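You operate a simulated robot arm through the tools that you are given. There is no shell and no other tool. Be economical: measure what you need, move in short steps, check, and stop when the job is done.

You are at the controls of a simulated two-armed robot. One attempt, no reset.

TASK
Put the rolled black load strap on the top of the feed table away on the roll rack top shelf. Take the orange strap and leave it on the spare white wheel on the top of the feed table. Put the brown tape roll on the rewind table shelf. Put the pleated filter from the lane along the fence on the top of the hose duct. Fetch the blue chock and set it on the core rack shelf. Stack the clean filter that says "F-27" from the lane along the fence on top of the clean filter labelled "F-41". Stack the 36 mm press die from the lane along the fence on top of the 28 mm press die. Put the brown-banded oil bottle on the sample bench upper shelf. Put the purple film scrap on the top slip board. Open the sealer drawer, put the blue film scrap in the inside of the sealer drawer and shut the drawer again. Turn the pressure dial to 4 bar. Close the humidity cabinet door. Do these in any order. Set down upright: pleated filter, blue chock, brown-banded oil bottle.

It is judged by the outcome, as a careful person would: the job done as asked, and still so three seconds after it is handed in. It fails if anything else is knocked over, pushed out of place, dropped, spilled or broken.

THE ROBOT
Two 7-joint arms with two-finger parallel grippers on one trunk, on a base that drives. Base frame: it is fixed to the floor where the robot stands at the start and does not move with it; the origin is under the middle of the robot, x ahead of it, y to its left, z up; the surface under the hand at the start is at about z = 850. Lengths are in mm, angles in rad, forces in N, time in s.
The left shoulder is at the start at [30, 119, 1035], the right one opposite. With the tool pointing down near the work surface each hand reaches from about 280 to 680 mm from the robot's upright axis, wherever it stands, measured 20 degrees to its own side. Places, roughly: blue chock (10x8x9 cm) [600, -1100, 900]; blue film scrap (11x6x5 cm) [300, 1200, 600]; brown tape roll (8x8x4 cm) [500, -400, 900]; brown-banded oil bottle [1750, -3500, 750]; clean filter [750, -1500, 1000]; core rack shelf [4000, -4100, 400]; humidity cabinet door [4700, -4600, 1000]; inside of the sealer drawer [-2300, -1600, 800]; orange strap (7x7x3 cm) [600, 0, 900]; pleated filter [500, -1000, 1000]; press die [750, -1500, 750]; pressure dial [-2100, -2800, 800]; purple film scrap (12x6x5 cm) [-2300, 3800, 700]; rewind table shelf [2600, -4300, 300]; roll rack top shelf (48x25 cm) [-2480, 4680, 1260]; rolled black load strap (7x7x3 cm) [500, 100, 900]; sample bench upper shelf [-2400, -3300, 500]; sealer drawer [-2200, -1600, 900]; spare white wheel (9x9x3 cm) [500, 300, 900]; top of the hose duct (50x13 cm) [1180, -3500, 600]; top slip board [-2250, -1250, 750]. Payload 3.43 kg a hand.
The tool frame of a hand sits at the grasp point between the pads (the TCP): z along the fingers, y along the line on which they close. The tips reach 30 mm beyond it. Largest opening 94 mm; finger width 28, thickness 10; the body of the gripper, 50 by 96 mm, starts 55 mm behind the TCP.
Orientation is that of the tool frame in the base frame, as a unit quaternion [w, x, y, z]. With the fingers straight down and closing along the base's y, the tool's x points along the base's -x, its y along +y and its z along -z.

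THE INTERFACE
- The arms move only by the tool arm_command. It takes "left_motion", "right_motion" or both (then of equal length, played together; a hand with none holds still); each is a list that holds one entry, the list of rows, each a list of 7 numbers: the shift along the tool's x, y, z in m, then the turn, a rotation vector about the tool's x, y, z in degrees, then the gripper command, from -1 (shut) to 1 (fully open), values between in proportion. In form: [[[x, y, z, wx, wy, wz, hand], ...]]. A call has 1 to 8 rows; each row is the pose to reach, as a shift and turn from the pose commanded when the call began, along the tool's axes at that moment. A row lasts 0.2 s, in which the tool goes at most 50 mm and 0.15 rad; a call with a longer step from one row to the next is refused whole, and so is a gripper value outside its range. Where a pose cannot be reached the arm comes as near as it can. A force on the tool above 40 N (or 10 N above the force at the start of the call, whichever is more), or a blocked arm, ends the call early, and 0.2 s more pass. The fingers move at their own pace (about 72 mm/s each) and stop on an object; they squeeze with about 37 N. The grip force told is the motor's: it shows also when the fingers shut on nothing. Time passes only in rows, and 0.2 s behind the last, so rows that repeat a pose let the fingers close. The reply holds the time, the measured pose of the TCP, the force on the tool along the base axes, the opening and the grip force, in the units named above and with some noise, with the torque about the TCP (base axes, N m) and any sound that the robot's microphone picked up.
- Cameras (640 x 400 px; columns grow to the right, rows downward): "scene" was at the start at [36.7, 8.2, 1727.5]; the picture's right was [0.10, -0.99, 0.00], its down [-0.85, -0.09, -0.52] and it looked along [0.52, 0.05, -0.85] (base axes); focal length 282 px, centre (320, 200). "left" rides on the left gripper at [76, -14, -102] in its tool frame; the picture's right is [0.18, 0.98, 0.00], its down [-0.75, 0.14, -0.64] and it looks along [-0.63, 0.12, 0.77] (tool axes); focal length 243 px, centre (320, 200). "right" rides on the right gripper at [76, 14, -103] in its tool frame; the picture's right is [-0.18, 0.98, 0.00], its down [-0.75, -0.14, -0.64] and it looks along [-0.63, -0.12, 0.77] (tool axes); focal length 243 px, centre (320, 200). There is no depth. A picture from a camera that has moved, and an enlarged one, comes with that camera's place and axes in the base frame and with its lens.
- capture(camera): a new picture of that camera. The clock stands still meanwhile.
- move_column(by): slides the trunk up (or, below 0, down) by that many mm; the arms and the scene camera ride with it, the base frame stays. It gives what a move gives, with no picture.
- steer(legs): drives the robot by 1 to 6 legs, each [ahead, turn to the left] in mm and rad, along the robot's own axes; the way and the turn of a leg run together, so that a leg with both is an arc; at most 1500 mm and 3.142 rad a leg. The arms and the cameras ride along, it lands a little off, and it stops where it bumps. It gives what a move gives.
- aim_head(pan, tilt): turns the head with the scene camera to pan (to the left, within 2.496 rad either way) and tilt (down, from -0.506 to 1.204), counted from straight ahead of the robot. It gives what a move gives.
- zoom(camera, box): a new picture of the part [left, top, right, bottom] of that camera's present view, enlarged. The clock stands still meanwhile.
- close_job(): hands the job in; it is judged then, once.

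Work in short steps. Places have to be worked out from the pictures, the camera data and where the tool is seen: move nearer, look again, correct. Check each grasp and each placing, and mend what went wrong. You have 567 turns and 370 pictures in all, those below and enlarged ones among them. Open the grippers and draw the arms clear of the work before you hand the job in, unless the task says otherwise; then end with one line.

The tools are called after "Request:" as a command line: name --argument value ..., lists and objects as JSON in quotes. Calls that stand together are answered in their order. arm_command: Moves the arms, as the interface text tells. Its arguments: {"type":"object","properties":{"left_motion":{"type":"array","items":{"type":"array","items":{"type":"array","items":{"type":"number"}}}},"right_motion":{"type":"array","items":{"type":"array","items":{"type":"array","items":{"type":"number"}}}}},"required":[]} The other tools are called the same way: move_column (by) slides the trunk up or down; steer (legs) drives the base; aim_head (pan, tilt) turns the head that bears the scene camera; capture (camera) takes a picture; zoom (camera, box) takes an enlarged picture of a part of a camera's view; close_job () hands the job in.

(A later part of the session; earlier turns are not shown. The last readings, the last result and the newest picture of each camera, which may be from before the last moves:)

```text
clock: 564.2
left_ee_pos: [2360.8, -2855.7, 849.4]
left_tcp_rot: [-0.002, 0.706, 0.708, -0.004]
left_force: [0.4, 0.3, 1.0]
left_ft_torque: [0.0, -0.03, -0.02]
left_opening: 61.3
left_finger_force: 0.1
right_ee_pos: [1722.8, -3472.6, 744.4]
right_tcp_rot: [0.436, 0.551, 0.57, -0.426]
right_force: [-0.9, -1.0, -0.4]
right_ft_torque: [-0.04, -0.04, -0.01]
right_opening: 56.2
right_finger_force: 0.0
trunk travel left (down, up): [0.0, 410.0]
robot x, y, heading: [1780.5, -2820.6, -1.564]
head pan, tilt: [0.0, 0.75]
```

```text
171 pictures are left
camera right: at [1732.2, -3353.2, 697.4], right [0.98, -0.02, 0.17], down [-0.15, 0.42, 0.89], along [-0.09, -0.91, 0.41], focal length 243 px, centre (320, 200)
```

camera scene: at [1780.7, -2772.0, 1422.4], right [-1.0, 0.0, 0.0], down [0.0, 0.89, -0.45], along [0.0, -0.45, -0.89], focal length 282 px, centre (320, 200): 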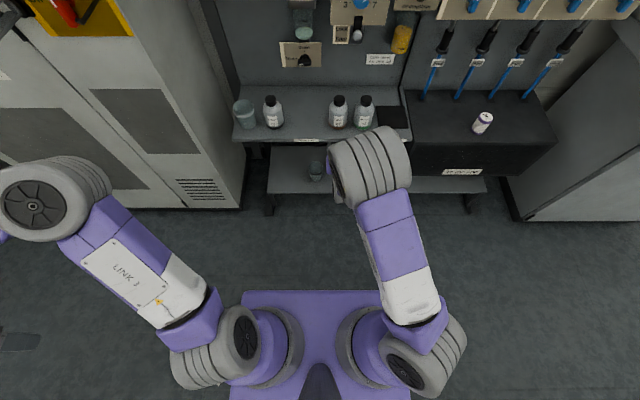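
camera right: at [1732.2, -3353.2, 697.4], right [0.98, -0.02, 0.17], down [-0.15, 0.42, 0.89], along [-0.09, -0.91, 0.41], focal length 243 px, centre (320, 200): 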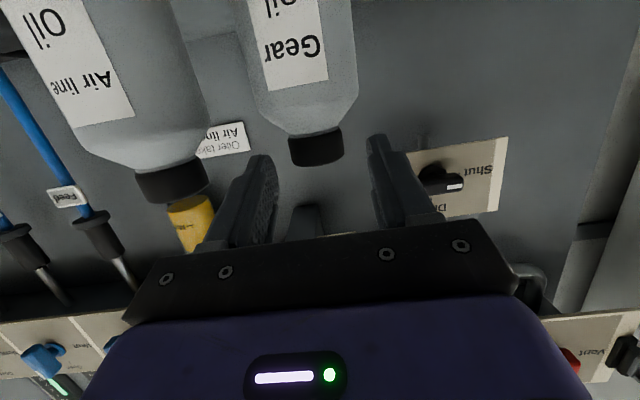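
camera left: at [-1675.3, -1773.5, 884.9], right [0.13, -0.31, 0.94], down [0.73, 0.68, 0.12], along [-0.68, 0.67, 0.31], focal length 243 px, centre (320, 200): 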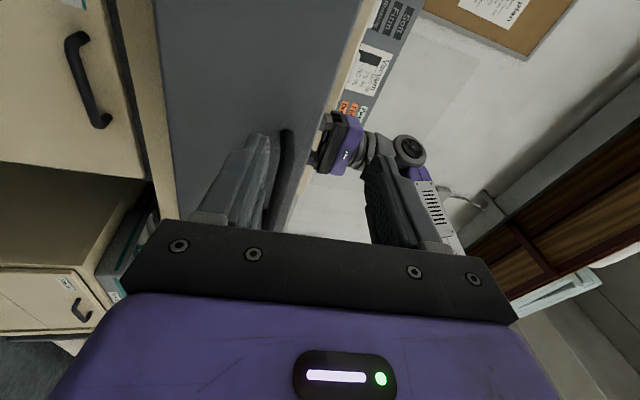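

Request:
arm_command --right_motion '[[[-0.003, -0.002, 0.018, 0, 0, 0, 0.2], [-0.0055, -0.003, 0.036, 0, 0, 0, 0.2]]]'

Request:
capture --camera "right"

Request:
zoom --camera "scene" --box '[240, 180, 440, 320]'

```text
clock: 564.8
left_ee_pos: [2360.0, -2855.6, 849.4]
left_tcp_rot: [-0.002, 0.706, 0.708, -0.004]
left_force: [0.3, -0.3, 0.3]
left_ft_torque: [0.01, 0.0, -0.01]
left_opening: 61.0
left_finger_force: 0.0
right_ee_pos: [1721.5, -3507.7, 741.5]
right_tcp_rot: [0.436, 0.551, 0.57, -0.427]
right_force: [-0.3, -0.6, -0.2]
right_ft_torque: [0.0, 0.02, -0.01]
right_opening: 56.3
right_finger_force: 0.2
trunk travel left (down, up): [0.0, 410.0]
robot x, y, heading: [1783.9, -2824.5, -1.566]
head pan, tilt: [0.0, 0.75]
```

```text
170 pictures are left
camera right: at [1731.0, -3389.0, 693.3], right [0.98, -0.02, 0.17], down [-0.15, 0.42, 0.89], along [-0.09, -0.91, 0.41], focal length 243 px, centre (320, 200)
```

right: 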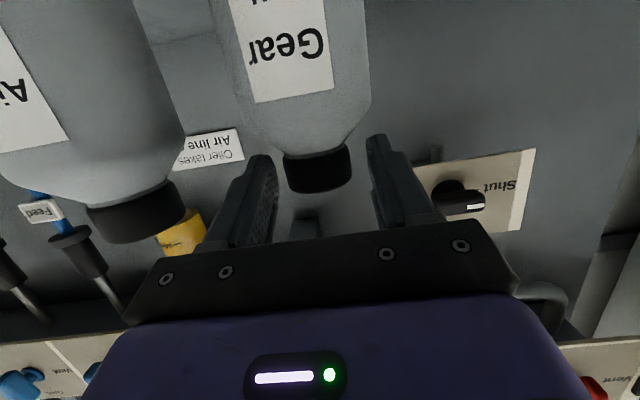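

```text
2.86 times, centred on (340, 250) of scene
camera zoom: at [1780.7, -2872.1, 1448.1], right [-1.0, 0.0, 0.0], down [0.0, 0.68, -0.73], along [0.0, -0.73, -0.68], focal length 806 px, centre (263, 57)
```

zoom: 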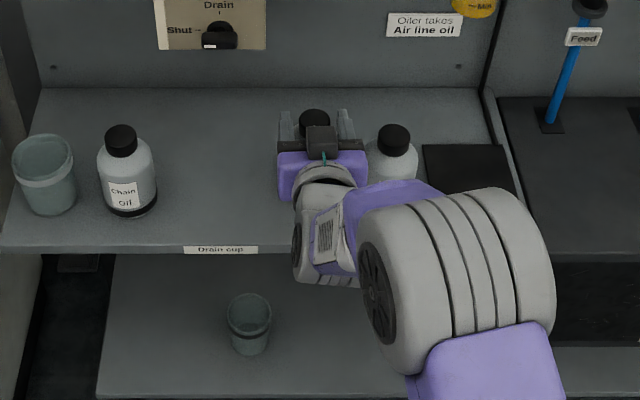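

Fingers now straddle the cap and the bottle hasn't moved. Advance 6 mm, close, and test-lift.

Request:
arm_command --right_motion '[[[-0.001, 0, 0.006, 0, 0, 0, 0.2], [-0.001, 0, 0.006, 0, 0, 0, -0.4], [-0.001, 0, 0.006, 0, 0, 0, -1], [-0.001, 0, 0.006, 0, 0, 0, -1], [-0.001, 0, 0.006, 0, 0, 0, -1]]]'

Request:
capture --camera "right"

```text
clock: 566.0
left_ee_pos: [2359.6, -2854.3, 849.3]
left_tcp_rot: [-0.002, 0.706, 0.708, -0.004]
left_force: [0.2, -0.3, -0.2]
left_ft_torque: [0.0, 0.03, 0.01]
left_opening: 60.9
left_finger_force: 0.1
right_ee_pos: [1721.8, -3514.5, 739.0]
right_tcp_rot: [0.437, 0.55, 0.57, -0.426]
right_force: [-1.4, -0.1, 0.3]
right_ft_torque: [-0.09, 0.02, -0.04]
right_opening: 37.0
right_finger_force: 36.6
trunk travel left (down, up): [0.0, 410.0]
robot x, y, heading: [1776.8, -2817.9, -1.568]
head pan, tilt: [0.0, 0.75]
```

```text
168 pictures are left
camera right: at [1731.4, -3395.4, 693.0], right [0.98, -0.02, 0.17], down [-0.15, 0.42, 0.89], along [-0.09, -0.91, 0.41], focal length 243 px, centre (320, 200)
```

right: 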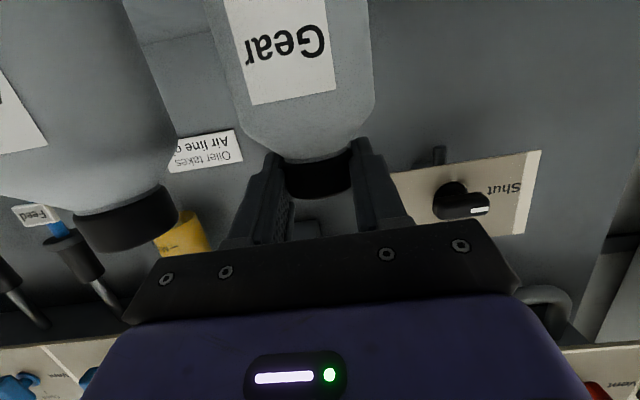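

Cap gripped (37 mm). Lift with the trunk 40 mm and back out.

Request:
move_column --by 40

Request:
steer --legs '[[-400, 0]]'

Request:
capture --camera "right"

Request:
capture --camera "scene"

```text
clock: 566.8
left_ee_pos: [2360.4, -2856.3, 889.7]
left_tcp_rot: [-0.002, 0.706, 0.708, -0.004]
left_force: [0.7, -0.5, 0.1]
left_ft_torque: [0.01, -0.01, 0.0]
left_opening: 60.9
left_finger_force: 0.1
right_ee_pos: [1722.2, -3514.7, 779.6]
right_tcp_rot: [0.436, 0.55, 0.571, -0.425]
right_force: [0.8, -0.2, -2.3]
right_ft_torque: [0.05, 0.04, 0.0]
right_opening: 36.9
right_finger_force: 37.1
trunk travel left (down, up): [-40.0, 370.0]
robot x, y, heading: [1784.6, -2817.2, -1.574]
head pan, tilt: [0.0, 0.75]
```

```text
clock: 569.3
left_ee_pos: [2359.2, -2448.7, 890.6]
left_tcp_rot: [-0.002, 0.704, 0.71, -0.004]
left_force: [-0.4, -0.6, 0.1]
left_ft_torque: [0.03, -0.03, -0.02]
left_opening: 61.2
left_finger_force: 0.0
right_ee_pos: [1723.8, -3111.6, 780.0]
right_tcp_rot: [0.438, 0.548, 0.571, -0.426]
right_force: [0.1, -0.2, -2.3]
right_ft_torque: [0.03, 0.02, 0.0]
right_opening: 36.7
right_finger_force: 37.3
trunk travel left (down, up): [-40.0, 370.0]
robot x, y, heading: [1780.6, -2414.9, -1.565]
head pan, tilt: [0.0, 0.75]
```

```text
167 pictures are left
camera right: at [1733.3, -2991.5, 732.9], right [0.98, -0.01, 0.17], down [-0.15, 0.42, 0.89], along [-0.08, -0.91, 0.41], focal length 243 px, centre (320, 200)
```

right: 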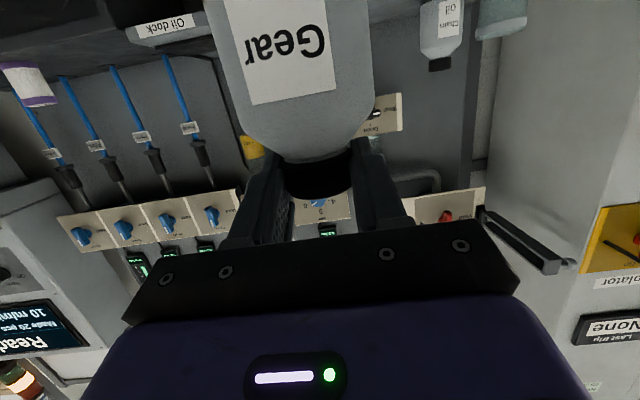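

```text
166 pictures are left
camera scene: at [1779.6, -2467.7, 1488.1], right [-1.0, -0.01, 0.0], down [0.0, 0.68, -0.73], along [0.0, -0.73, -0.68], focal length 282 px, centre (320, 200)
```

scene: 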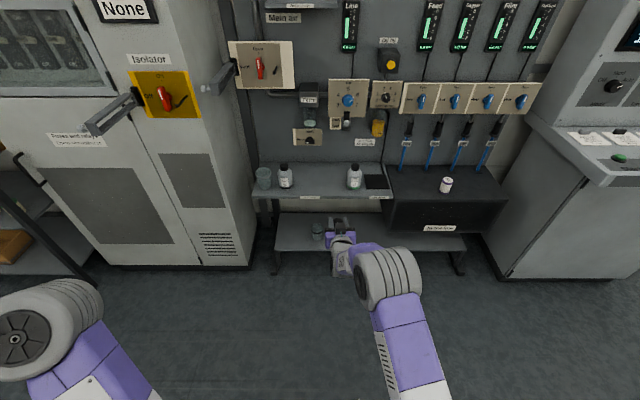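

Gear oil bottle held upright. Drive back west to the sample bench.

Request:
steer --legs '[[-150, 0], [0, -1.571], [1450, 0], [1450, 0], [0, 1.571], [950, 0]]'

Request:
steer --legs '[[0, -1.571]]'

Request:
aim_head --pan 0 --tilt 0.5

Request:
capture --camera "scene"

Request:
capture --camera "right"

```text
clock: 596.3
left_ee_pos: [-463.7, -3320.6, 889.5]
left_tcp_rot: [-0.002, 0.697, 0.717, -0.005]
left_force: [-0.3, 0.5, -0.7]
left_ft_torque: [0.0, 0.0, 0.02]
left_opening: 61.5
left_finger_force: 0.1
right_ee_pos: [-1085.3, -3994.4, 779.3]
right_tcp_rot: [0.441, 0.544, 0.577, -0.421]
right_force: [0.1, -0.4, -3.5]
right_ft_torque: [0.01, -0.04, 0.0]
right_opening: 36.9
right_finger_force: 36.8
trunk travel left (down, up): [-40.0, 370.0]
robot x, y, heading: [-1044.8, -3298.6, -1.547]
head pan, tilt: [0.0, 0.75]
```

```text
clock: 600.6
left_ee_pos: [-1077.9, -3876.9, 889.4]
left_tcp_rot: [-0.004, 1.0, 0.0, -0.002]
left_force: [0.3, 0.3, 0.0]
left_ft_torque: [0.0, 0.03, 0.03]
left_opening: 61.1
left_finger_force: 0.1
right_ee_pos: [-1736.1, -3237.2, 780.7]
right_tcp_rot: [0.006, 0.793, 0.012, -0.609]
right_force: [-0.1, -0.2, -3.3]
right_ft_torque: [-0.05, -0.02, 0.03]
right_opening: 36.8
right_finger_force: 37.2
trunk travel left (down, up): [-40.0, 370.0]
robot x, y, heading: [-1040.4, -3298.0, 3.14]
head pan, tilt: [0.0, 0.75]
```

```text
clock: 601.4
left_ee_pos: [-1078.4, -3876.7, 888.4]
left_tcp_rot: [-0.004, 1.0, 0.001, -0.002]
left_force: [-1.3, -0.3, 0.6]
left_ft_torque: [0.0, 0.02, 0.0]
left_opening: 61.0
left_finger_force: 0.2
right_ee_pos: [-1736.5, -3237.6, 779.1]
right_tcp_rot: [0.006, 0.793, 0.013, -0.609]
right_force: [-0.2, -0.1, -2.7]
right_ft_torque: [0.02, -0.01, 0.01]
right_opening: 37.0
right_finger_force: 36.1
trunk travel left (down, up): [-40.0, 370.0]
robot x, y, heading: [-1041.4, -3298.2, 3.141]
head pan, tilt: [0.0, 0.499]
```

```text
165 pictures are left
camera scene: at [-1103.9, -3298.5, 1510.0], right [0.0, 1.0, 0.0], down [0.48, 0.0, -0.88], along [-0.88, 0.0, -0.48], focal length 282 px, centre (320, 200)
```

scene: 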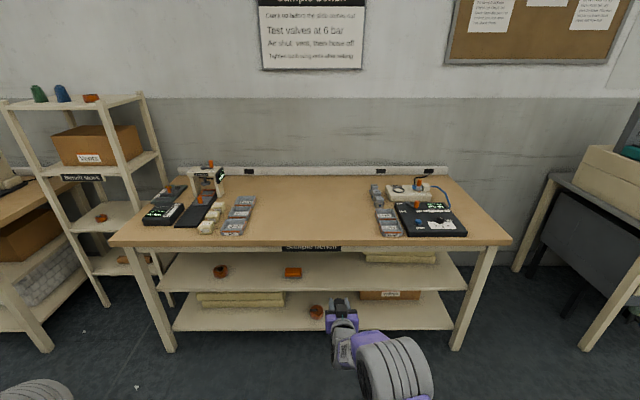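

```text
164 pictures are left
camera right: at [-1617.1, -3247.8, 732.5], right [-0.02, -0.98, 0.17], down [0.42, 0.15, 0.89], along [-0.91, 0.09, 0.41], focal length 243 px, centre (320, 200)
```

right: 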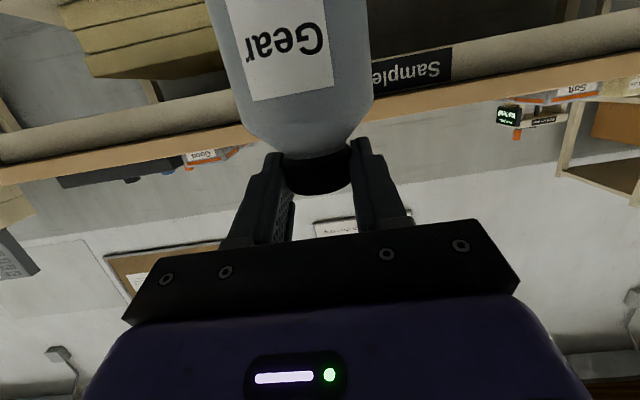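

Upper shelf at z≈500 with front edge at x≈−2069, apron bottom ≈790. Lower the hand to z≈655 in free space, then check reach posture.

Request:
arm_command --right_motion '[[[0.03, 0, 0.008, 0, 0, 0, -1], [0.06, 0, 0.016, 0, 0, 0, -1], [0.09, 0, 0.024, 0, 0, 0, -1], [0.121, 0, 0.0325, 0, 0, 0, -1]]]'

Request:
steer --legs '[[200, 0]]'

Request:
capture --camera "right"

Request:
capture --camera "scene"

```text
clock: 602.4
left_ee_pos: [-1079.3, -3878.2, 889.9]
left_tcp_rot: [-0.005, 1.0, 0.0, -0.001]
left_force: [0.6, 0.7, 0.4]
left_ft_torque: [-0.02, 0.0, -0.05]
left_opening: 61.2
left_finger_force: 0.0
right_ee_pos: [-1736.2, -3236.0, 652.4]
right_tcp_rot: [0.006, 0.793, 0.013, -0.609]
right_force: [0.3, 0.3, -1.7]
right_ft_torque: [0.02, -0.06, 0.02]
right_opening: 36.9
right_finger_force: 37.1
trunk travel left (down, up): [-40.0, 370.0]
robot x, y, heading: [-1040.1, -3294.4, 3.141]
head pan, tilt: [0.0, 0.499]
```

```text
clock: 604.0
left_ee_pos: [-1281.5, -3877.1, 890.3]
left_tcp_rot: [-0.005, 1.0, 0.001, -0.002]
left_force: [-0.3, -0.1, 0.1]
left_ft_torque: [0.0, -0.01, -0.03]
left_opening: 61.0
left_finger_force: 0.1
right_ee_pos: [-1940.7, -3233.8, 654.1]
right_tcp_rot: [0.006, 0.792, 0.013, -0.61]
right_force: [0.5, 0.5, -2.5]
right_ft_torque: [0.02, 0.0, 0.01]
right_opening: 37.0
right_finger_force: 37.1
trunk travel left (down, up): [-40.0, 370.0]
robot x, y, heading: [-1243.8, -3298.0, 3.135]
head pan, tilt: [0.0, 0.499]
```

```text
163 pictures are left
camera right: at [-1822.0, -3245.4, 607.3], right [-0.02, -0.98, 0.17], down [0.42, 0.15, 0.89], along [-0.91, 0.09, 0.41], focal length 243 px, centre (320, 200)
```

right: 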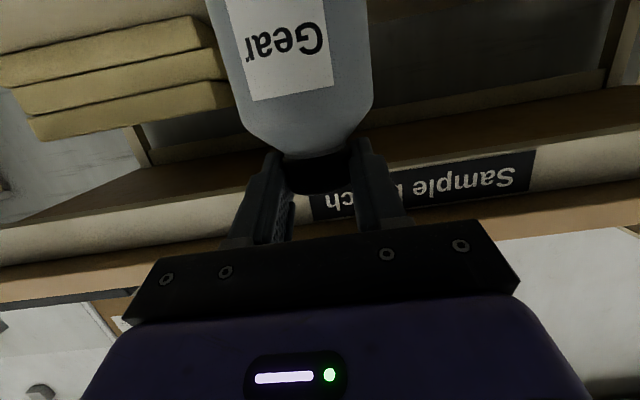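

```text
162 pictures are left
camera scene: at [-1308.5, -3298.1, 1510.0], right [0.0, 1.0, 0.0], down [0.48, 0.0, -0.88], along [-0.88, 0.0, -0.48], focal length 282 px, centre (320, 200)
```

scene: 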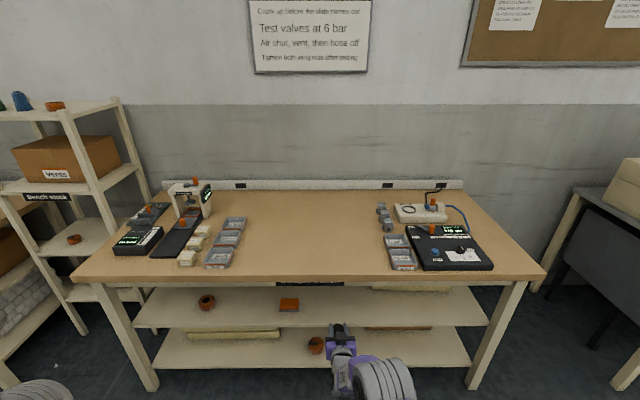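

Clearance matters here; zoom in on the shelf opening to measure it better.

Request:
zoom --camera "scene" --box '[130, 260, 370, 390]'

Request:
aim_head --pan 0.35 --tilt 0.45

Request:
capture --camera "scene"

```text
2.67 times, centred on (250, 325) of scene
camera zoom: at [-1308.5, -3298.1, 1510.0], right [0.0, 1.0, 0.0], down [0.48, 0.0, -0.88], along [-0.88, 0.0, -0.48], focal length 752 px, centre (507, -133)
```

zoom: 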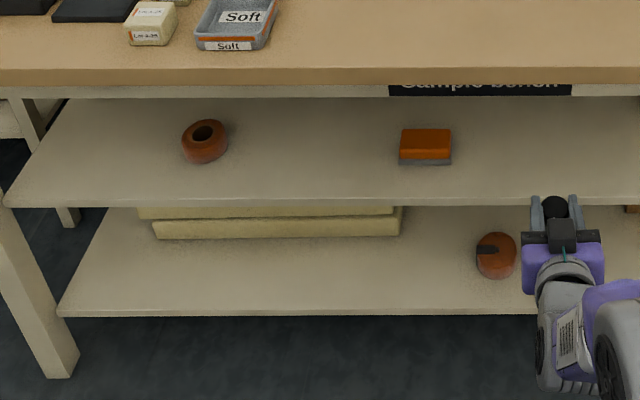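

```text
clock: 604.8
left_ee_pos: [-1282.7, -3877.4, 890.0]
left_tcp_rot: [-0.004, 1.0, 0.001, -0.002]
left_force: [-0.4, 0.2, 0.3]
left_ft_torque: [-0.01, -0.02, -0.02]
left_opening: 61.0
left_finger_force: 0.1
right_ee_pos: [-1941.0, -3235.0, 654.1]
right_tcp_rot: [0.005, 0.793, 0.012, -0.61]
right_force: [0.3, 0.0, -1.4]
right_ft_torque: [0.03, -0.04, -0.02]
right_opening: 37.0
right_finger_force: 37.0
trunk travel left (down, up): [-40.0, 370.0]
robot x, y, heading: [-1243.1, -3298.8, 3.141]
head pan, tilt: [0.351, 0.45]
```

```text
160 pictures are left
camera scene: at [-1303.2, -3329.6, 1514.5], right [-0.34, 0.94, 0.0], down [0.41, 0.15, -0.9], along [-0.85, -0.31, -0.44], focal length 282 px, centre (320, 200)
```

scene: 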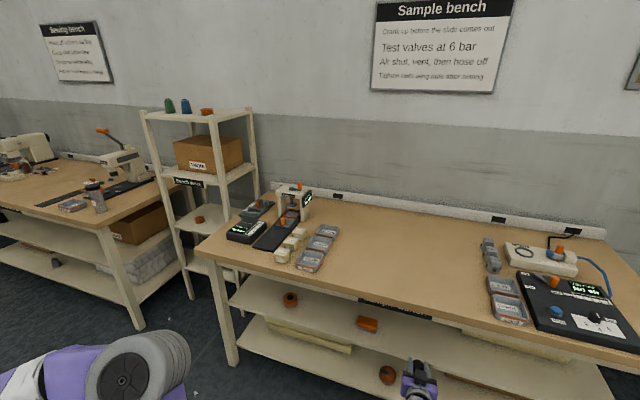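

Measurements: shelf z≈500, front edge x≈−2084, apron bottom ≈715. The bottle (top ≈659 now) will pass underneath. Drive in 140 mm and check.

Request:
steer --legs '[[140, 0]]'

Request:
aim_head --pan 0.0 --tilt 0.65

Request:
capture --camera "scene"

Request:
capture --camera "right"

```text
clock: 606.1
left_ee_pos: [-1424.0, -3877.1, 889.1]
left_tcp_rot: [-0.005, 1.0, 0.0, -0.002]
left_force: [0.4, -1.0, 0.6]
left_ft_torque: [-0.02, -0.01, -0.01]
left_opening: 61.3
left_finger_force: 0.1
right_ee_pos: [-2083.2, -3235.7, 653.3]
right_tcp_rot: [0.007, 0.793, 0.014, -0.609]
right_force: [0.1, -0.5, -2.5]
right_ft_torque: [-0.03, -0.04, -0.01]
right_opening: 37.0
right_finger_force: 37.5
trunk travel left (down, up): [-40.0, 370.0]
robot x, y, heading: [-1388.4, -3300.6, 3.141]
head pan, tilt: [0.351, 0.45]
```

```text
clock: 607.0
left_ee_pos: [-1422.8, -3877.1, 890.2]
left_tcp_rot: [-0.004, 1.0, 0.0, -0.002]
left_force: [-0.6, -0.6, -0.2]
left_ft_torque: [-0.04, -0.03, -0.01]
left_opening: 61.0
left_finger_force: 0.0
right_ee_pos: [-2082.5, -3235.6, 654.0]
right_tcp_rot: [0.006, 0.793, 0.013, -0.61]
right_force: [1.6, -0.6, -2.5]
right_ft_torque: [0.0, 0.01, 0.02]
right_opening: 36.9
right_finger_force: 37.0
trunk travel left (down, up): [-40.0, 370.0]
robot x, y, heading: [-1388.5, -3298.2, 3.145]
head pan, tilt: [0.0, 0.649]
```

```text
159 pictures are left
camera scene: at [-1445.8, -3298.0, 1496.7], right [0.0, 1.0, 0.0], down [0.6, 0.0, -0.8], along [-0.8, 0.0, -0.6], focal length 282 px, centre (320, 200)
```

scene: 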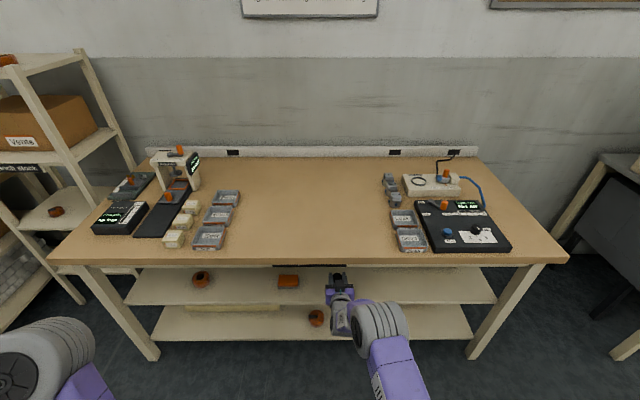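

```text
158 pictures are left
camera right: at [-1963.8, -3245.5, 607.4], right [-0.02, -0.98, 0.17], down [0.42, 0.15, 0.89], along [-0.91, 0.09, 0.41], focal length 243 px, centre (320, 200)
```

right: 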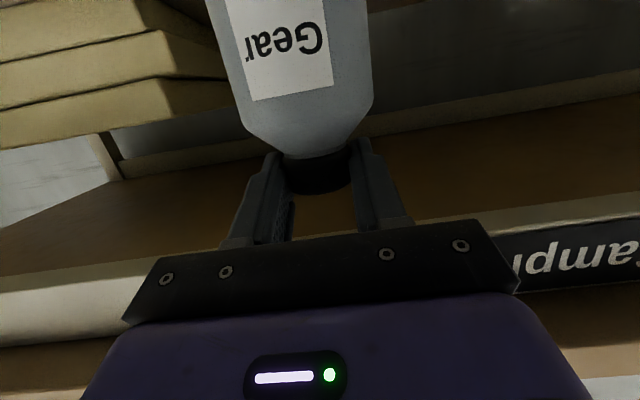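

Lower the trunk 25 mm for hand clearance under the apron, then go in another 65 mm.

Request:
move_column --by -25

Request:
steer --legs '[[70, 0]]'

Request:
zoom --camera "scene" --box '[220, 230, 440, 360]'

Request:
capture --camera "right"

```text
clock: 607.7
left_ee_pos: [-1422.8, -3877.0, 863.6]
left_tcp_rot: [-0.005, 1.0, 0.002, -0.002]
left_force: [0.8, 0.6, -0.2]
left_ft_torque: [0.0, 0.03, 0.02]
left_opening: 61.0
left_finger_force: 0.1
right_ee_pos: [-2081.7, -3234.8, 628.4]
right_tcp_rot: [0.007, 0.793, 0.014, -0.609]
right_force: [-0.1, -0.6, -2.6]
right_ft_torque: [0.01, -0.05, -0.01]
right_opening: 37.1
right_finger_force: 36.9
trunk travel left (down, up): [-15.0, 395.0]
robot x, y, heading: [-1389.8, -3301.6, 3.138]
head pan, tilt: [0.0, 0.649]
```

```text
clock: 608.7
left_ee_pos: [-1492.4, -3876.7, 864.1]
left_tcp_rot: [-0.005, 1.0, 0.0, -0.001]
left_force: [-0.2, 0.2, 0.5]
left_ft_torque: [0.0, -0.02, 0.02]
left_opening: 61.2
left_finger_force: 0.1
right_ee_pos: [-2152.9, -3235.5, 628.7]
right_tcp_rot: [0.006, 0.794, 0.013, -0.608]
right_force: [-1.1, -0.2, -1.5]
right_ft_torque: [-0.04, -0.06, 0.0]
right_opening: 36.8
right_finger_force: 37.9
trunk travel left (down, up): [-15.0, 395.0]
robot x, y, heading: [-1457.4, -3298.7, 3.142]
head pan, tilt: [0.0, 0.649]
```

```text
2.91 times, centred on (330, 295) of scene
camera zoom: at [-1515.8, -3297.9, 1471.6], right [0.0, 1.0, 0.0], down [0.61, 0.0, -0.8], along [-0.8, 0.0, -0.61], focal length 820 px, centre (291, -76)
```

zoom: 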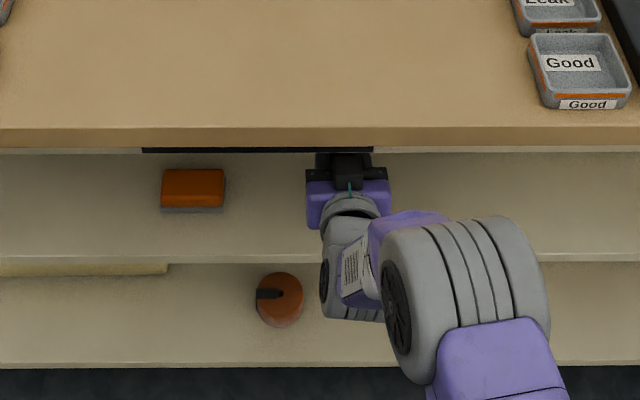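

```text
156 pictures are left
camera right: at [-2033.2, -3245.5, 582.0], right [-0.02, -0.98, 0.17], down [0.42, 0.15, 0.89], along [-0.91, 0.09, 0.41], focal length 243 px, centre (320, 200)
```

right: 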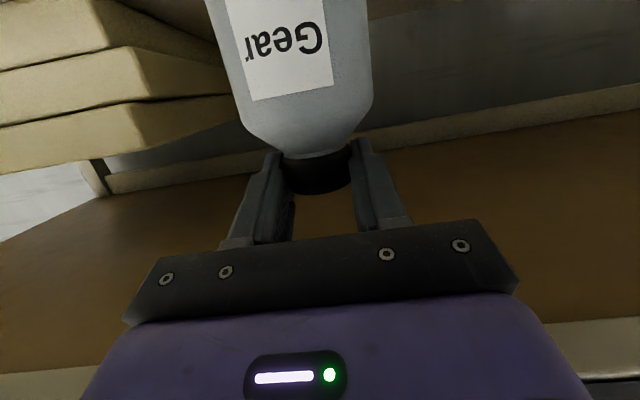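

The bottle is over the shelf, past the edge. Lower gently to contact.

Request:
move_column --by -8

Request:
arm_command --right_motion '[[[0.0029, 0, 0.0008, 0, 0, 0, -1], [0.0058, 0, 0.0016, 0, 0, 0, -1], [0.0087, 0, 0.0023, 0, 0, 0, -1], [0.0116, 0, 0.0031, 0, 0, 0, -1], [0.0145, 0, 0.0039, 0, 0, 0, -1]]]'

```text
clock: 609.3
left_ee_pos: [-1492.9, -3876.1, 857.1]
left_tcp_rot: [-0.005, 1.0, 0.001, -0.001]
left_force: [0.1, 0.7, -0.4]
left_ft_torque: [0.04, 0.02, 0.02]
left_opening: 61.2
left_finger_force: 0.1
right_ee_pos: [-2150.8, -3234.8, 620.6]
right_tcp_rot: [0.006, 0.793, 0.013, -0.609]
right_force: [-0.1, -0.1, -2.2]
right_ft_torque: [0.01, -0.01, 0.0]
right_opening: 36.9
right_finger_force: 36.8
trunk travel left (down, up): [-7.0, 403.0]
robot x, y, heading: [-1457.6, -3302.2, 3.137]
head pan, tilt: [0.0, 0.649]
```

```text
clock: 610.5
left_ee_pos: [-1492.0, -3876.2, 856.5]
left_tcp_rot: [-0.005, 1.0, 0.001, -0.001]
left_force: [0.4, 0.6, 0.1]
left_ft_torque: [0.01, -0.01, 0.0]
left_opening: 61.0
left_finger_force: 0.1
right_ee_pos: [-2152.4, -3234.9, 605.3]
right_tcp_rot: [0.007, 0.793, 0.013, -0.61]
right_force: [-0.2, 0.7, -2.2]
right_ft_torque: [-0.01, -0.01, 0.01]
right_opening: 37.0
right_finger_force: 36.8
trunk travel left (down, up): [-7.0, 403.0]
robot x, y, heading: [-1456.7, -3300.2, 3.141]
head pan, tilt: [0.0, 0.649]
```

Request:
arm_command --right_motion '[[[0.0029, 0, 0.0008, 0, 0, 0, -1], [0.0058, 0, 0.0016, 0, 0, 0, -1], [0.0087, 0, 0.0023, 0, 0, 0, -1], [0.0116, 0, 0.0031, 0, 0, 0, -1], [0.0145, 0, 0.0039, 0, 0, 0, -1]]]'

Request:
capture --camera "right"

```text
clock: 611.7
left_ee_pos: [-1491.8, -3876.2, 856.8]
left_tcp_rot: [-0.004, 1.0, 0.0, -0.002]
left_force: [-0.2, -0.1, 0.7]
left_ft_torque: [-0.01, -0.02, 0.0]
left_opening: 61.0
left_finger_force: 0.1
right_ee_pos: [-2152.6, -3235.8, 591.4]
right_tcp_rot: [0.006, 0.793, 0.013, -0.609]
right_force: [1.1, 0.2, -2.4]
right_ft_torque: [-0.05, -0.01, 0.0]
right_opening: 37.1
right_finger_force: 36.7
trunk travel left (down, up): [-7.0, 403.0]
robot x, y, heading: [-1458.1, -3300.3, 3.142]
head pan, tilt: [0.0, 0.649]
```

```text
155 pictures are left
camera right: at [-2033.6, -3245.2, 545.1], right [-0.02, -0.98, 0.17], down [0.42, 0.15, 0.89], along [-0.91, 0.09, 0.41], focal length 243 px, centre (320, 200)
```

right: 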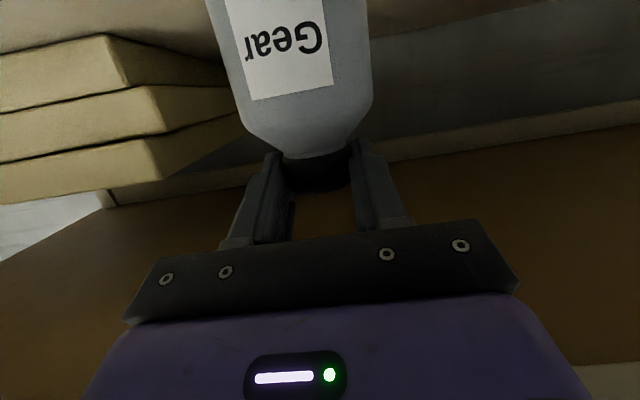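

Request:
arm_command --right_motion '[[[0.0029, 0, 0.0008, 0, 0, 0, -1], [0.0058, 0, 0.0016, 0, 0, 0, -1], [0.0087, 0, 0.0023, 0, 0, 0, -1], [0.0116, 0, 0.0031, 0, 0, 0, -1], [0.0145, 0, 0.0039, 0, 0, 0, -1]]]'

Request:
capture --camera "right"

```text
clock: 612.9
left_ee_pos: [-1491.1, -3877.4, 856.6]
left_tcp_rot: [-0.005, 1.0, 0.001, -0.003]
left_force: [-0.1, 0.4, -0.2]
left_ft_torque: [0.02, -0.02, 0.0]
left_opening: 61.0
left_finger_force: 0.1
right_ee_pos: [-2153.3, -3235.7, 580.7]
right_tcp_rot: [0.006, 0.789, 0.012, -0.614]
right_force: [3.4, -0.1, 16.7]
right_ft_torque: [-0.45, -0.68, 0.06]
right_opening: 37.1
right_finger_force: 37.4
trunk travel left (down, up): [-7.0, 403.0]
robot x, y, heading: [-1461.1, -3299.2, 3.143]
head pan, tilt: [0.0, 0.649]
```

```text
154 pictures are left
camera right: at [-2034.9, -3245.8, 533.4], right [-0.02, -0.98, 0.17], down [0.43, 0.15, 0.89], along [-0.9, 0.09, 0.42], focal length 243 px, centre (320, 200)
```

right: 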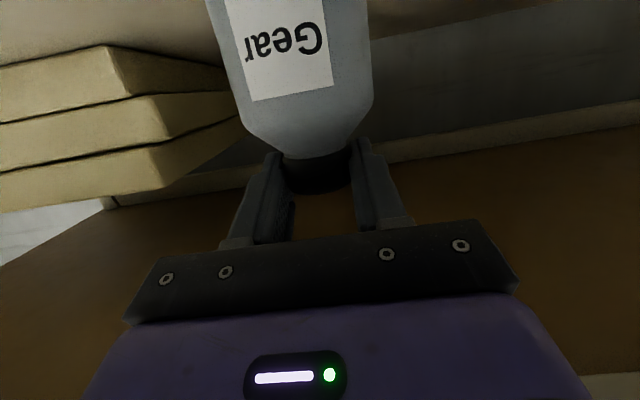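

Bottle base touches the shelf (contact at ≈582). Ease off, open, and check before withdrawing.

Request:
arm_command --right_motion '[[[-0.0035, 0, -0.001, 0, 0, 0, -1], [-0.0035, 0, -0.001, 0, 0, 0, 0], [-0.0035, 0, -0.001, 0, 0, 0, 0.2], [-0.0035, 0, -0.001, 0, 0, 0, 0.2]]]'

Request:
capture --camera "right"

```text
clock: 613.9
left_ee_pos: [-1493.7, -3876.6, 856.8]
left_tcp_rot: [-0.005, 1.0, 0.001, -0.002]
left_force: [0.2, -0.6, 0.7]
left_ft_torque: [-0.01, -0.01, 0.02]
left_opening: 61.3
left_finger_force: 0.0
right_ee_pos: [-2152.2, -3235.6, 579.9]
right_tcp_rot: [0.006, 0.794, 0.013, -0.608]
right_force: [0.2, 0.4, 0.4]
right_ft_torque: [0.01, -0.01, -0.01]
right_opening: 56.3
right_finger_force: 0.0
trunk travel left (down, up): [-7.0, 403.0]
robot x, y, heading: [-1454.3, -3303.3, 3.141]
head pan, tilt: [0.0, 0.649]
```

```text
153 pictures are left
camera right: at [-2032.9, -3245.3, 532.5], right [-0.02, -0.98, 0.17], down [0.42, 0.15, 0.89], along [-0.91, 0.09, 0.41], focal length 243 px, centre (320, 200)
```

right: 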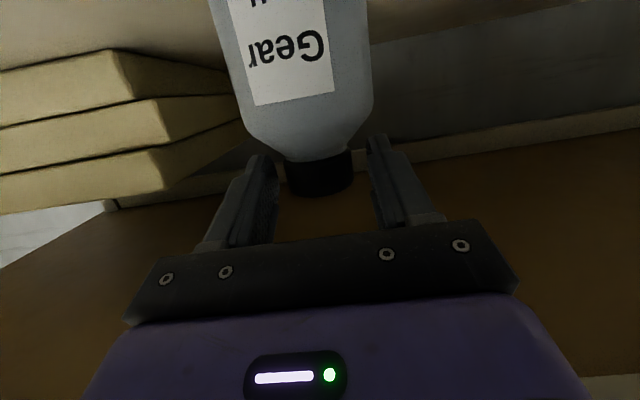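

Bottle stands on its own. Withdraw straight back with the base.

Request:
steer --legs '[[-150, 0]]'

Request:
capture --camera "right"

Request:
steer --legs '[[-350, 0]]'

Request:
aim_head --pan -0.1 --tilt 0.5

Request:
zoom --camera "scene" --box '[170, 200, 490, 380]'

```text
clock: 615.3
left_ee_pos: [-1339.2, -3877.3, 856.4]
left_tcp_rot: [-0.003, 1.0, 0.001, -0.002]
left_force: [0.4, -1.0, 0.5]
left_ft_torque: [0.02, 0.01, 0.03]
left_opening: 61.4
left_finger_force: 0.0
right_ee_pos: [-2000.5, -3236.0, 579.3]
right_tcp_rot: [0.006, 0.793, 0.013, -0.61]
right_force: [0.0, 0.2, -0.4]
right_ft_torque: [0.03, 0.04, -0.03]
right_opening: 56.7
right_finger_force: 0.2
trunk travel left (down, up): [-7.0, 403.0]
robot x, y, heading: [-1304.0, -3300.5, 3.142]
head pan, tilt: [0.0, 0.649]
```

```text
152 pictures are left
camera right: at [-1880.6, -3245.8, 533.0], right [-0.02, -0.98, 0.17], down [0.42, 0.15, 0.89], along [-0.91, 0.09, 0.41], focal length 243 px, centre (320, 200)
```

right: 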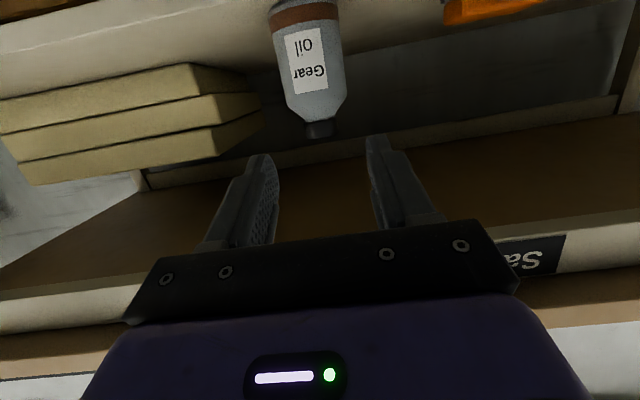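

```text
clock: 617.5
left_ee_pos: [-987.1, -3875.6, 856.2]
left_tcp_rot: [-0.004, 1.0, 0.004, -0.002]
left_force: [-0.3, 0.3, 0.1]
left_ft_torque: [0.01, -0.01, 0.01]
left_opening: 61.1
left_finger_force: 0.1
right_ee_pos: [-1649.9, -3238.9, 579.6]
right_tcp_rot: [0.008, 0.793, 0.015, -0.609]
right_force: [0.0, -0.6, 0.3]
right_ft_torque: [0.02, 0.01, 0.0]
right_opening: 56.6
right_finger_force: 0.1
trunk travel left (down, up): [-7.0, 403.0]
robot x, y, heading: [-950.3, -3297.9, -3.143]
head pan, tilt: [0.0, 0.649]
```

```text
clock: 618.2
left_ee_pos: [-987.1, -3876.3, 855.7]
left_tcp_rot: [-0.004, 1.0, 0.003, -0.002]
left_force: [-0.8, -0.1, -0.3]
left_ft_torque: [-0.02, -0.02, 0.0]
left_opening: 61.1
left_finger_force: 0.1
right_ee_pos: [-1649.7, -3238.1, 580.2]
right_tcp_rot: [0.008, 0.792, 0.015, -0.61]
right_force: [-0.1, 0.3, 0.5]
right_ft_torque: [0.0, -0.01, -0.01]
right_opening: 56.3
right_finger_force: 0.0
trunk travel left (down, up): [-7.0, 403.0]
robot x, y, heading: [-952.4, -3297.8, -3.134]
head pan, tilt: [-0.099, 0.499]
```

```text
2.00 times, centred on (330, 290) of scene
camera zoom: at [-1015.7, -3288.6, 1477.0], right [0.09, 1.0, 0.0], down [0.48, -0.05, -0.88], along [-0.87, 0.08, -0.48], focal length 564 px, centre (300, 20)
```

zoom: 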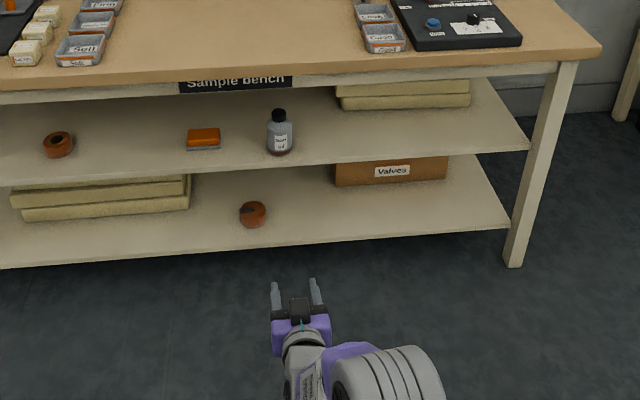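

Bottle is upright on the upper shelf. Next the blue chock: raise the trunk and drive to the west side of the feed table.

Request:
move_column --by 340

Request:
steer --legs '[[0, -1.571], [1130, 0], [1120, 0], [0, -1.571], [350, 0]]'

Request:
aim_head --pan -0.1 --tilt 0.8

Request:
capture --camera "scene"

Request:
capture --camera "right"

```text
clock: 621.6
left_ee_pos: [-986.5, -3876.5, 1196.1]
left_tcp_rot: [-0.004, 1.0, 0.005, -0.002]
left_force: [-0.1, 0.2, 0.6]
left_ft_torque: [0.01, -0.01, -0.02]
left_opening: 61.4
left_finger_force: 0.1
right_ee_pos: [-1649.7, -3240.0, 919.6]
right_tcp_rot: [0.008, 0.793, 0.015, -0.61]
right_force: [0.3, 0.1, 1.3]
right_ft_torque: [-0.02, -0.05, 0.0]
right_opening: 56.5
right_finger_force: 0.1
trunk travel left (down, up): [-347.0, 63.0]
robot x, y, heading: [-955.2, -3300.4, -3.135]
head pan, tilt: [-0.099, 0.499]
```

```text
clock: 642.2
left_ee_pos: [-596.5, -471.4, 1196.3]
left_tcp_rot: [0.002, 0.004, 1.0, -0.004]
left_force: [-0.7, 1.3, -0.4]
left_ft_torque: [0.0, 0.02, 0.03]
left_opening: 61.2
left_finger_force: 0.0
right_ee_pos: [55.8, -1119.5, 918.7]
right_tcp_rot: [0.61, -0.009, 0.792, 0.003]
right_force: [-0.3, 0.2, -0.5]
right_ft_torque: [0.0, 0.02, 0.0]
right_opening: 56.5
right_finger_force: 0.0
trunk travel left (down, up): [-347.0, 63.0]
robot x, y, heading: [-640.8, -1048.7, -0.013]
head pan, tilt: [-0.099, 0.499]
```

```text
clock: 643.0
left_ee_pos: [-597.7, -471.3, 1195.4]
left_tcp_rot: [0.002, 0.004, 1.0, -0.005]
left_force: [0.1, 0.2, 0.3]
left_ft_torque: [0.0, 0.03, 0.02]
left_opening: 60.9
left_finger_force: 0.2
right_ee_pos: [54.7, -1119.6, 921.0]
right_tcp_rot: [0.609, -0.009, 0.793, 0.003]
right_force: [0.2, 0.4, 0.1]
right_ft_torque: [0.01, 0.01, 0.02]
right_opening: 56.3
right_finger_force: 0.0
trunk travel left (down, up): [-347.0, 63.0]
robot x, y, heading: [-637.8, -1051.2, -0.01]
head pan, tilt: [-0.099, 0.799]
```

```text
150 pictures are left
camera scene: at [-590.9, -1056.1, 1791.2], right [-0.11, -0.99, 0.0], down [-0.71, 0.08, -0.7], along [0.69, -0.08, -0.72], focal length 282 px, centre (320, 200)
```

scene: 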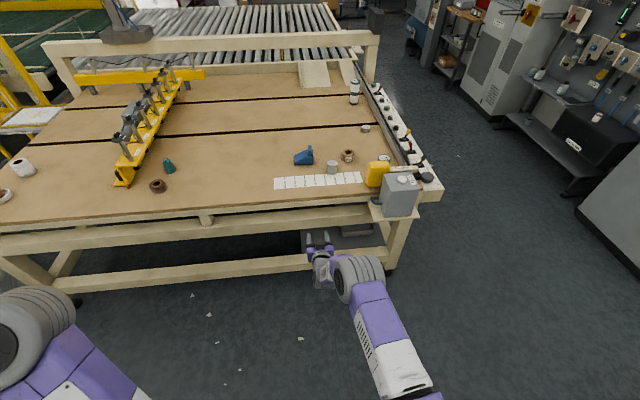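

```text
149 pictures are left
camera right: at [-64.4, -1108.0, 873.0], right [0.03, 0.98, 0.17], down [-0.42, -0.14, 0.89], along [0.91, -0.1, 0.41], focal length 243 px, centre (320, 200)
```

right: 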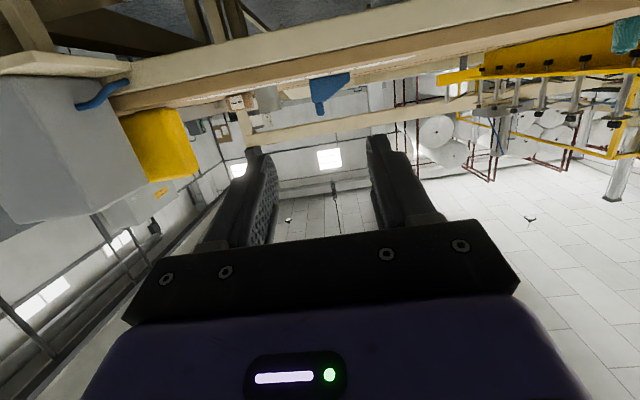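

Request:
zoom --camera "scene" --box '[260, 130, 380, 200]'

```text
5.33 times, centred on (320, 165) of scene
camera zoom: at [-590.9, -1056.1, 1791.2], right [-0.11, -0.99, 0.0], down [-0.71, 0.08, -0.7], along [0.69, -0.08, -0.72], focal length 1504 px, centre (320, 387)
```

zoom: 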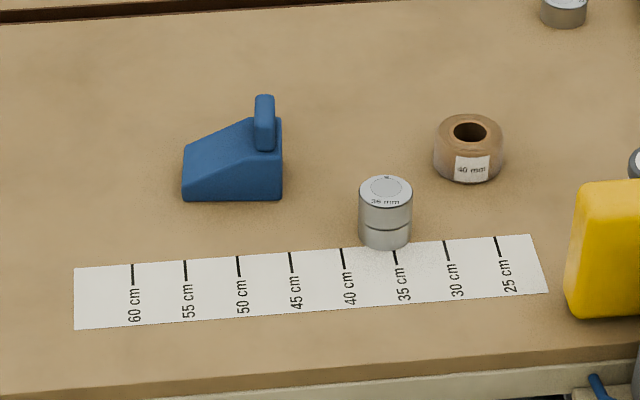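

The chock has an upright fin (≈[598,-1139], z≈900–940) I can grip with the pitched hand. Align y and height, then drive in 420 mm.

Request:
arm_command --right_motion '[[[-0.0048, -0.02, -0.0013, 0, 0, 0, 0.2], [-0.0048, -0.02, -0.0013, 0, 0, 0, 0.2]]]'

Request:
steer --legs '[[400, 0.01]]'

Request:
capture --camera "right"

Request:
aim_head --pan -0.1 --tilt 1.0

Request:
zoom --camera "scene" --box '[240, 130, 420, 250]'

```text
clock: 643.6
left_ee_pos: [-597.4, -470.8, 1195.9]
left_tcp_rot: [0.002, 0.004, 1.0, -0.004]
left_force: [-0.7, 0.4, -0.1]
left_ft_torque: [0.0, -0.02, 0.04]
left_opening: 61.3
left_finger_force: 0.0
right_ee_pos: [54.9, -1140.4, 925.9]
right_tcp_rot: [0.609, -0.009, 0.793, 0.003]
right_force: [0.7, -0.2, 0.5]
right_ft_torque: [-0.04, 0.0, 0.04]
right_opening: 56.6
right_finger_force: 0.0
trunk travel left (down, up): [-347.0, 63.0]
robot x, y, heading: [-638.6, -1049.3, -0.015]
head pan, tilt: [-0.099, 0.799]
```

```text
clock: 646.1
left_ee_pos: [-202.4, -475.5, 1196.4]
left_tcp_rot: [0.003, 0.002, 1.0, -0.005]
left_force: [0.1, -0.2, 0.1]
left_ft_torque: [-0.02, 0.0, 0.02]
left_opening: 60.9
left_finger_force: 0.1
right_ee_pos: [453.7, -1139.9, 925.8]
right_tcp_rot: [0.609, -0.011, 0.793, 0.005]
right_force: [0.7, 0.4, -0.8]
right_ft_torque: [-0.04, 0.0, 0.01]
right_opening: 56.3
right_finger_force: 0.1
trunk travel left (down, up): [-347.0, 63.0]
robot x, y, heading: [-238.5, -1051.5, -0.002]
head pan, tilt: [-0.099, 0.799]
```

```text
147 pictures are left
camera right: at [333.9, -1129.2, 878.1], right [0.02, 0.98, 0.17], down [-0.42, -0.15, 0.89], along [0.91, -0.09, 0.41], focal length 243 px, centre (320, 200)
```

right: 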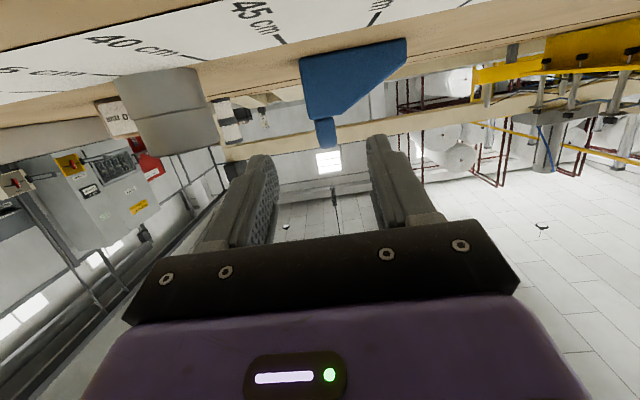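

```text
clock: 646.8
left_ee_pos: [-202.4, -474.2, 1196.9]
left_tcp_rot: [0.002, 0.002, 1.0, -0.005]
left_force: [1.2, 0.0, -0.1]
left_ft_torque: [-0.04, -0.01, 0.03]
left_opening: 61.0
left_finger_force: 0.1
right_ee_pos: [453.2, -1140.3, 925.3]
right_tcp_rot: [0.609, -0.012, 0.793, 0.005]
right_force: [-0.2, 0.9, 0.4]
right_ft_torque: [0.0, 0.01, 0.0]
right_opening: 56.5
right_finger_force: 0.0
trunk travel left (down, up): [-347.0, 63.0]
robot x, y, heading: [-242.5, -1050.6, -0.011]
head pan, tilt: [-0.099, 1.0]
```

```text
3.33 times, centred on (330, 190) of scene
camera zoom: at [-203.7, -1058.5, 1776.0], right [-0.11, -0.99, 0.0], down [-0.84, 0.09, -0.54], along [0.54, -0.06, -0.84], focal length 940 px, centre (287, 233)
```

zoom: 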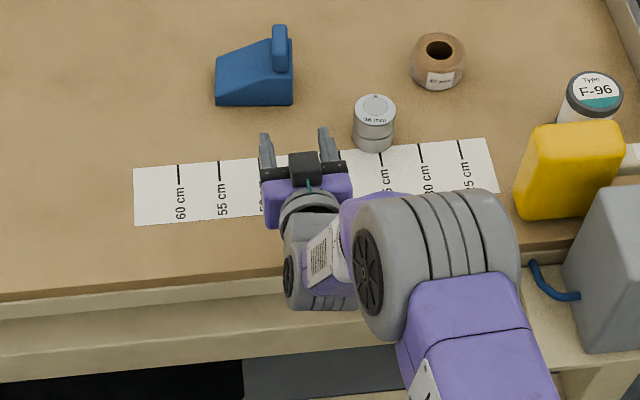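

Fin is at z≈907–934, y≈−1136. Adjust (+4 mm y, +6 mm z) and drive 100 mm closer.

Request:
arm_command --right_motion '[[[-0.0058, 0.004, -0.0016, 0, 0, 0, 0.2], [-0.0058, 0.004, -0.0016, 0, 0, 0, 0.2]]]'

Request:
steer --legs '[[85, 0]]'

Request:
capture --camera "right"

Request:
zoom --camera "scene" --box '[240, 130, 420, 250]'

```text
clock: 647.4
left_ee_pos: [-202.1, -475.3, 1196.0]
left_tcp_rot: [0.002, 0.001, 1.0, -0.004]
left_force: [0.0, -0.4, 0.0]
left_ft_torque: [0.02, 0.01, 0.01]
left_opening: 61.0
left_finger_force: 0.0
right_ee_pos: [452.7, -1136.8, 930.6]
right_tcp_rot: [0.609, -0.01, 0.793, 0.004]
right_force: [-0.1, 0.1, 0.3]
right_ft_torque: [-0.04, 0.01, 0.01]
right_opening: 56.4
right_finger_force: 0.0
trunk travel left (down, up): [-347.0, 63.0]
robot x, y, heading: [-241.6, -1052.1, -0.006]
head pan, tilt: [-0.099, 1.0]
```

```text
clock: 648.5
left_ee_pos: [-116.7, -475.2, 1196.1]
left_tcp_rot: [0.002, 0.003, 1.0, -0.004]
left_force: [0.3, 0.7, 0.8]
left_ft_torque: [-0.03, 0.03, 0.01]
left_opening: 61.3
left_finger_force: 0.1
right_ee_pos: [536.3, -1138.9, 930.2]
right_tcp_rot: [0.608, -0.011, 0.794, 0.005]
right_force: [1.0, 0.3, 0.0]
right_ft_torque: [0.0, -0.04, -0.02]
right_opening: 56.3
right_finger_force: 0.0
trunk travel left (down, up): [-347.0, 63.0]
robot x, y, heading: [-158.2, -1053.3, -0.005]
head pan, tilt: [-0.099, 1.0]
```

```text
145 pictures are left
camera right: at [417.3, -1127.4, 884.0], right [0.03, 0.98, 0.17], down [-0.42, -0.14, 0.89], along [0.91, -0.1, 0.41], focal length 243 px, centre (320, 200)
```

right: 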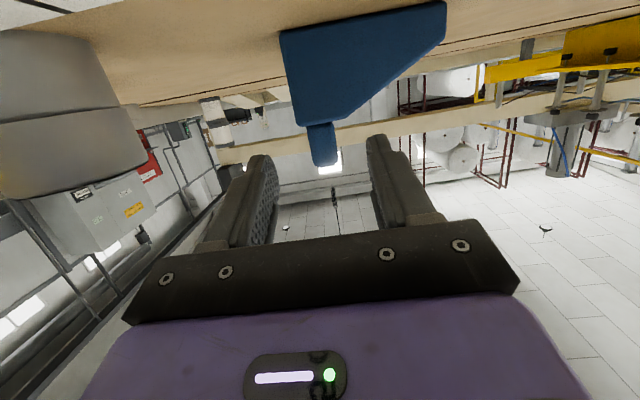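

```text
3.33 times, centred on (330, 190) of scene
camera zoom: at [-118.7, -1059.2, 1776.0], right [-0.11, -0.99, 0.0], down [-0.84, 0.09, -0.54], along [0.54, -0.06, -0.84], focal length 940 px, centre (287, 233)
```

zoom: 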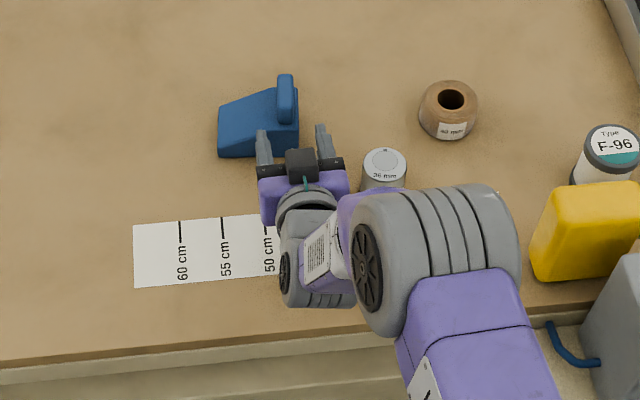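

Fin front is ~14 mm ahead of the TCP, fin z≈901–922. Advance 25 mm and down 5 mm.

Request:
arm_command --right_motion '[[[-0.0008, 0.003, 0.0127, 0, 0, 0, 0.2], [-0.0017, 0.003, 0.0255, 0, 0, 0, 0.2]]]'

Request:
capture --camera "right"

```text
clock: 649.1
left_ee_pos: [-117.6, -476.4, 1196.8]
left_tcp_rot: [0.002, 0.003, 1.0, -0.005]
left_force: [0.5, 0.4, -0.1]
left_ft_torque: [-0.02, 0.0, -0.03]
left_opening: 61.3
left_finger_force: 0.0
right_ee_pos: [561.0, -1135.4, 924.4]
right_tcp_rot: [0.609, -0.01, 0.793, 0.005]
right_force: [-0.5, 0.8, -0.6]
right_ft_torque: [0.02, 0.0, 0.0]
right_opening: 56.7
right_finger_force: 0.0
trunk travel left (down, up): [-347.0, 63.0]
robot x, y, heading: [-157.5, -1048.8, -0.006]
head pan, tilt: [-0.099, 1.0]
```

```text
143 pictures are left
camera right: at [441.9, -1123.9, 878.0], right [0.03, 0.98, 0.17], down [-0.42, -0.15, 0.89], along [0.91, -0.1, 0.41], focal length 243 px, centre (320, 200)
```

right: 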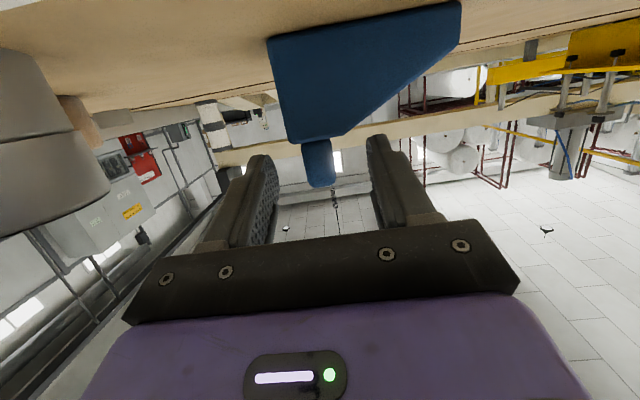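

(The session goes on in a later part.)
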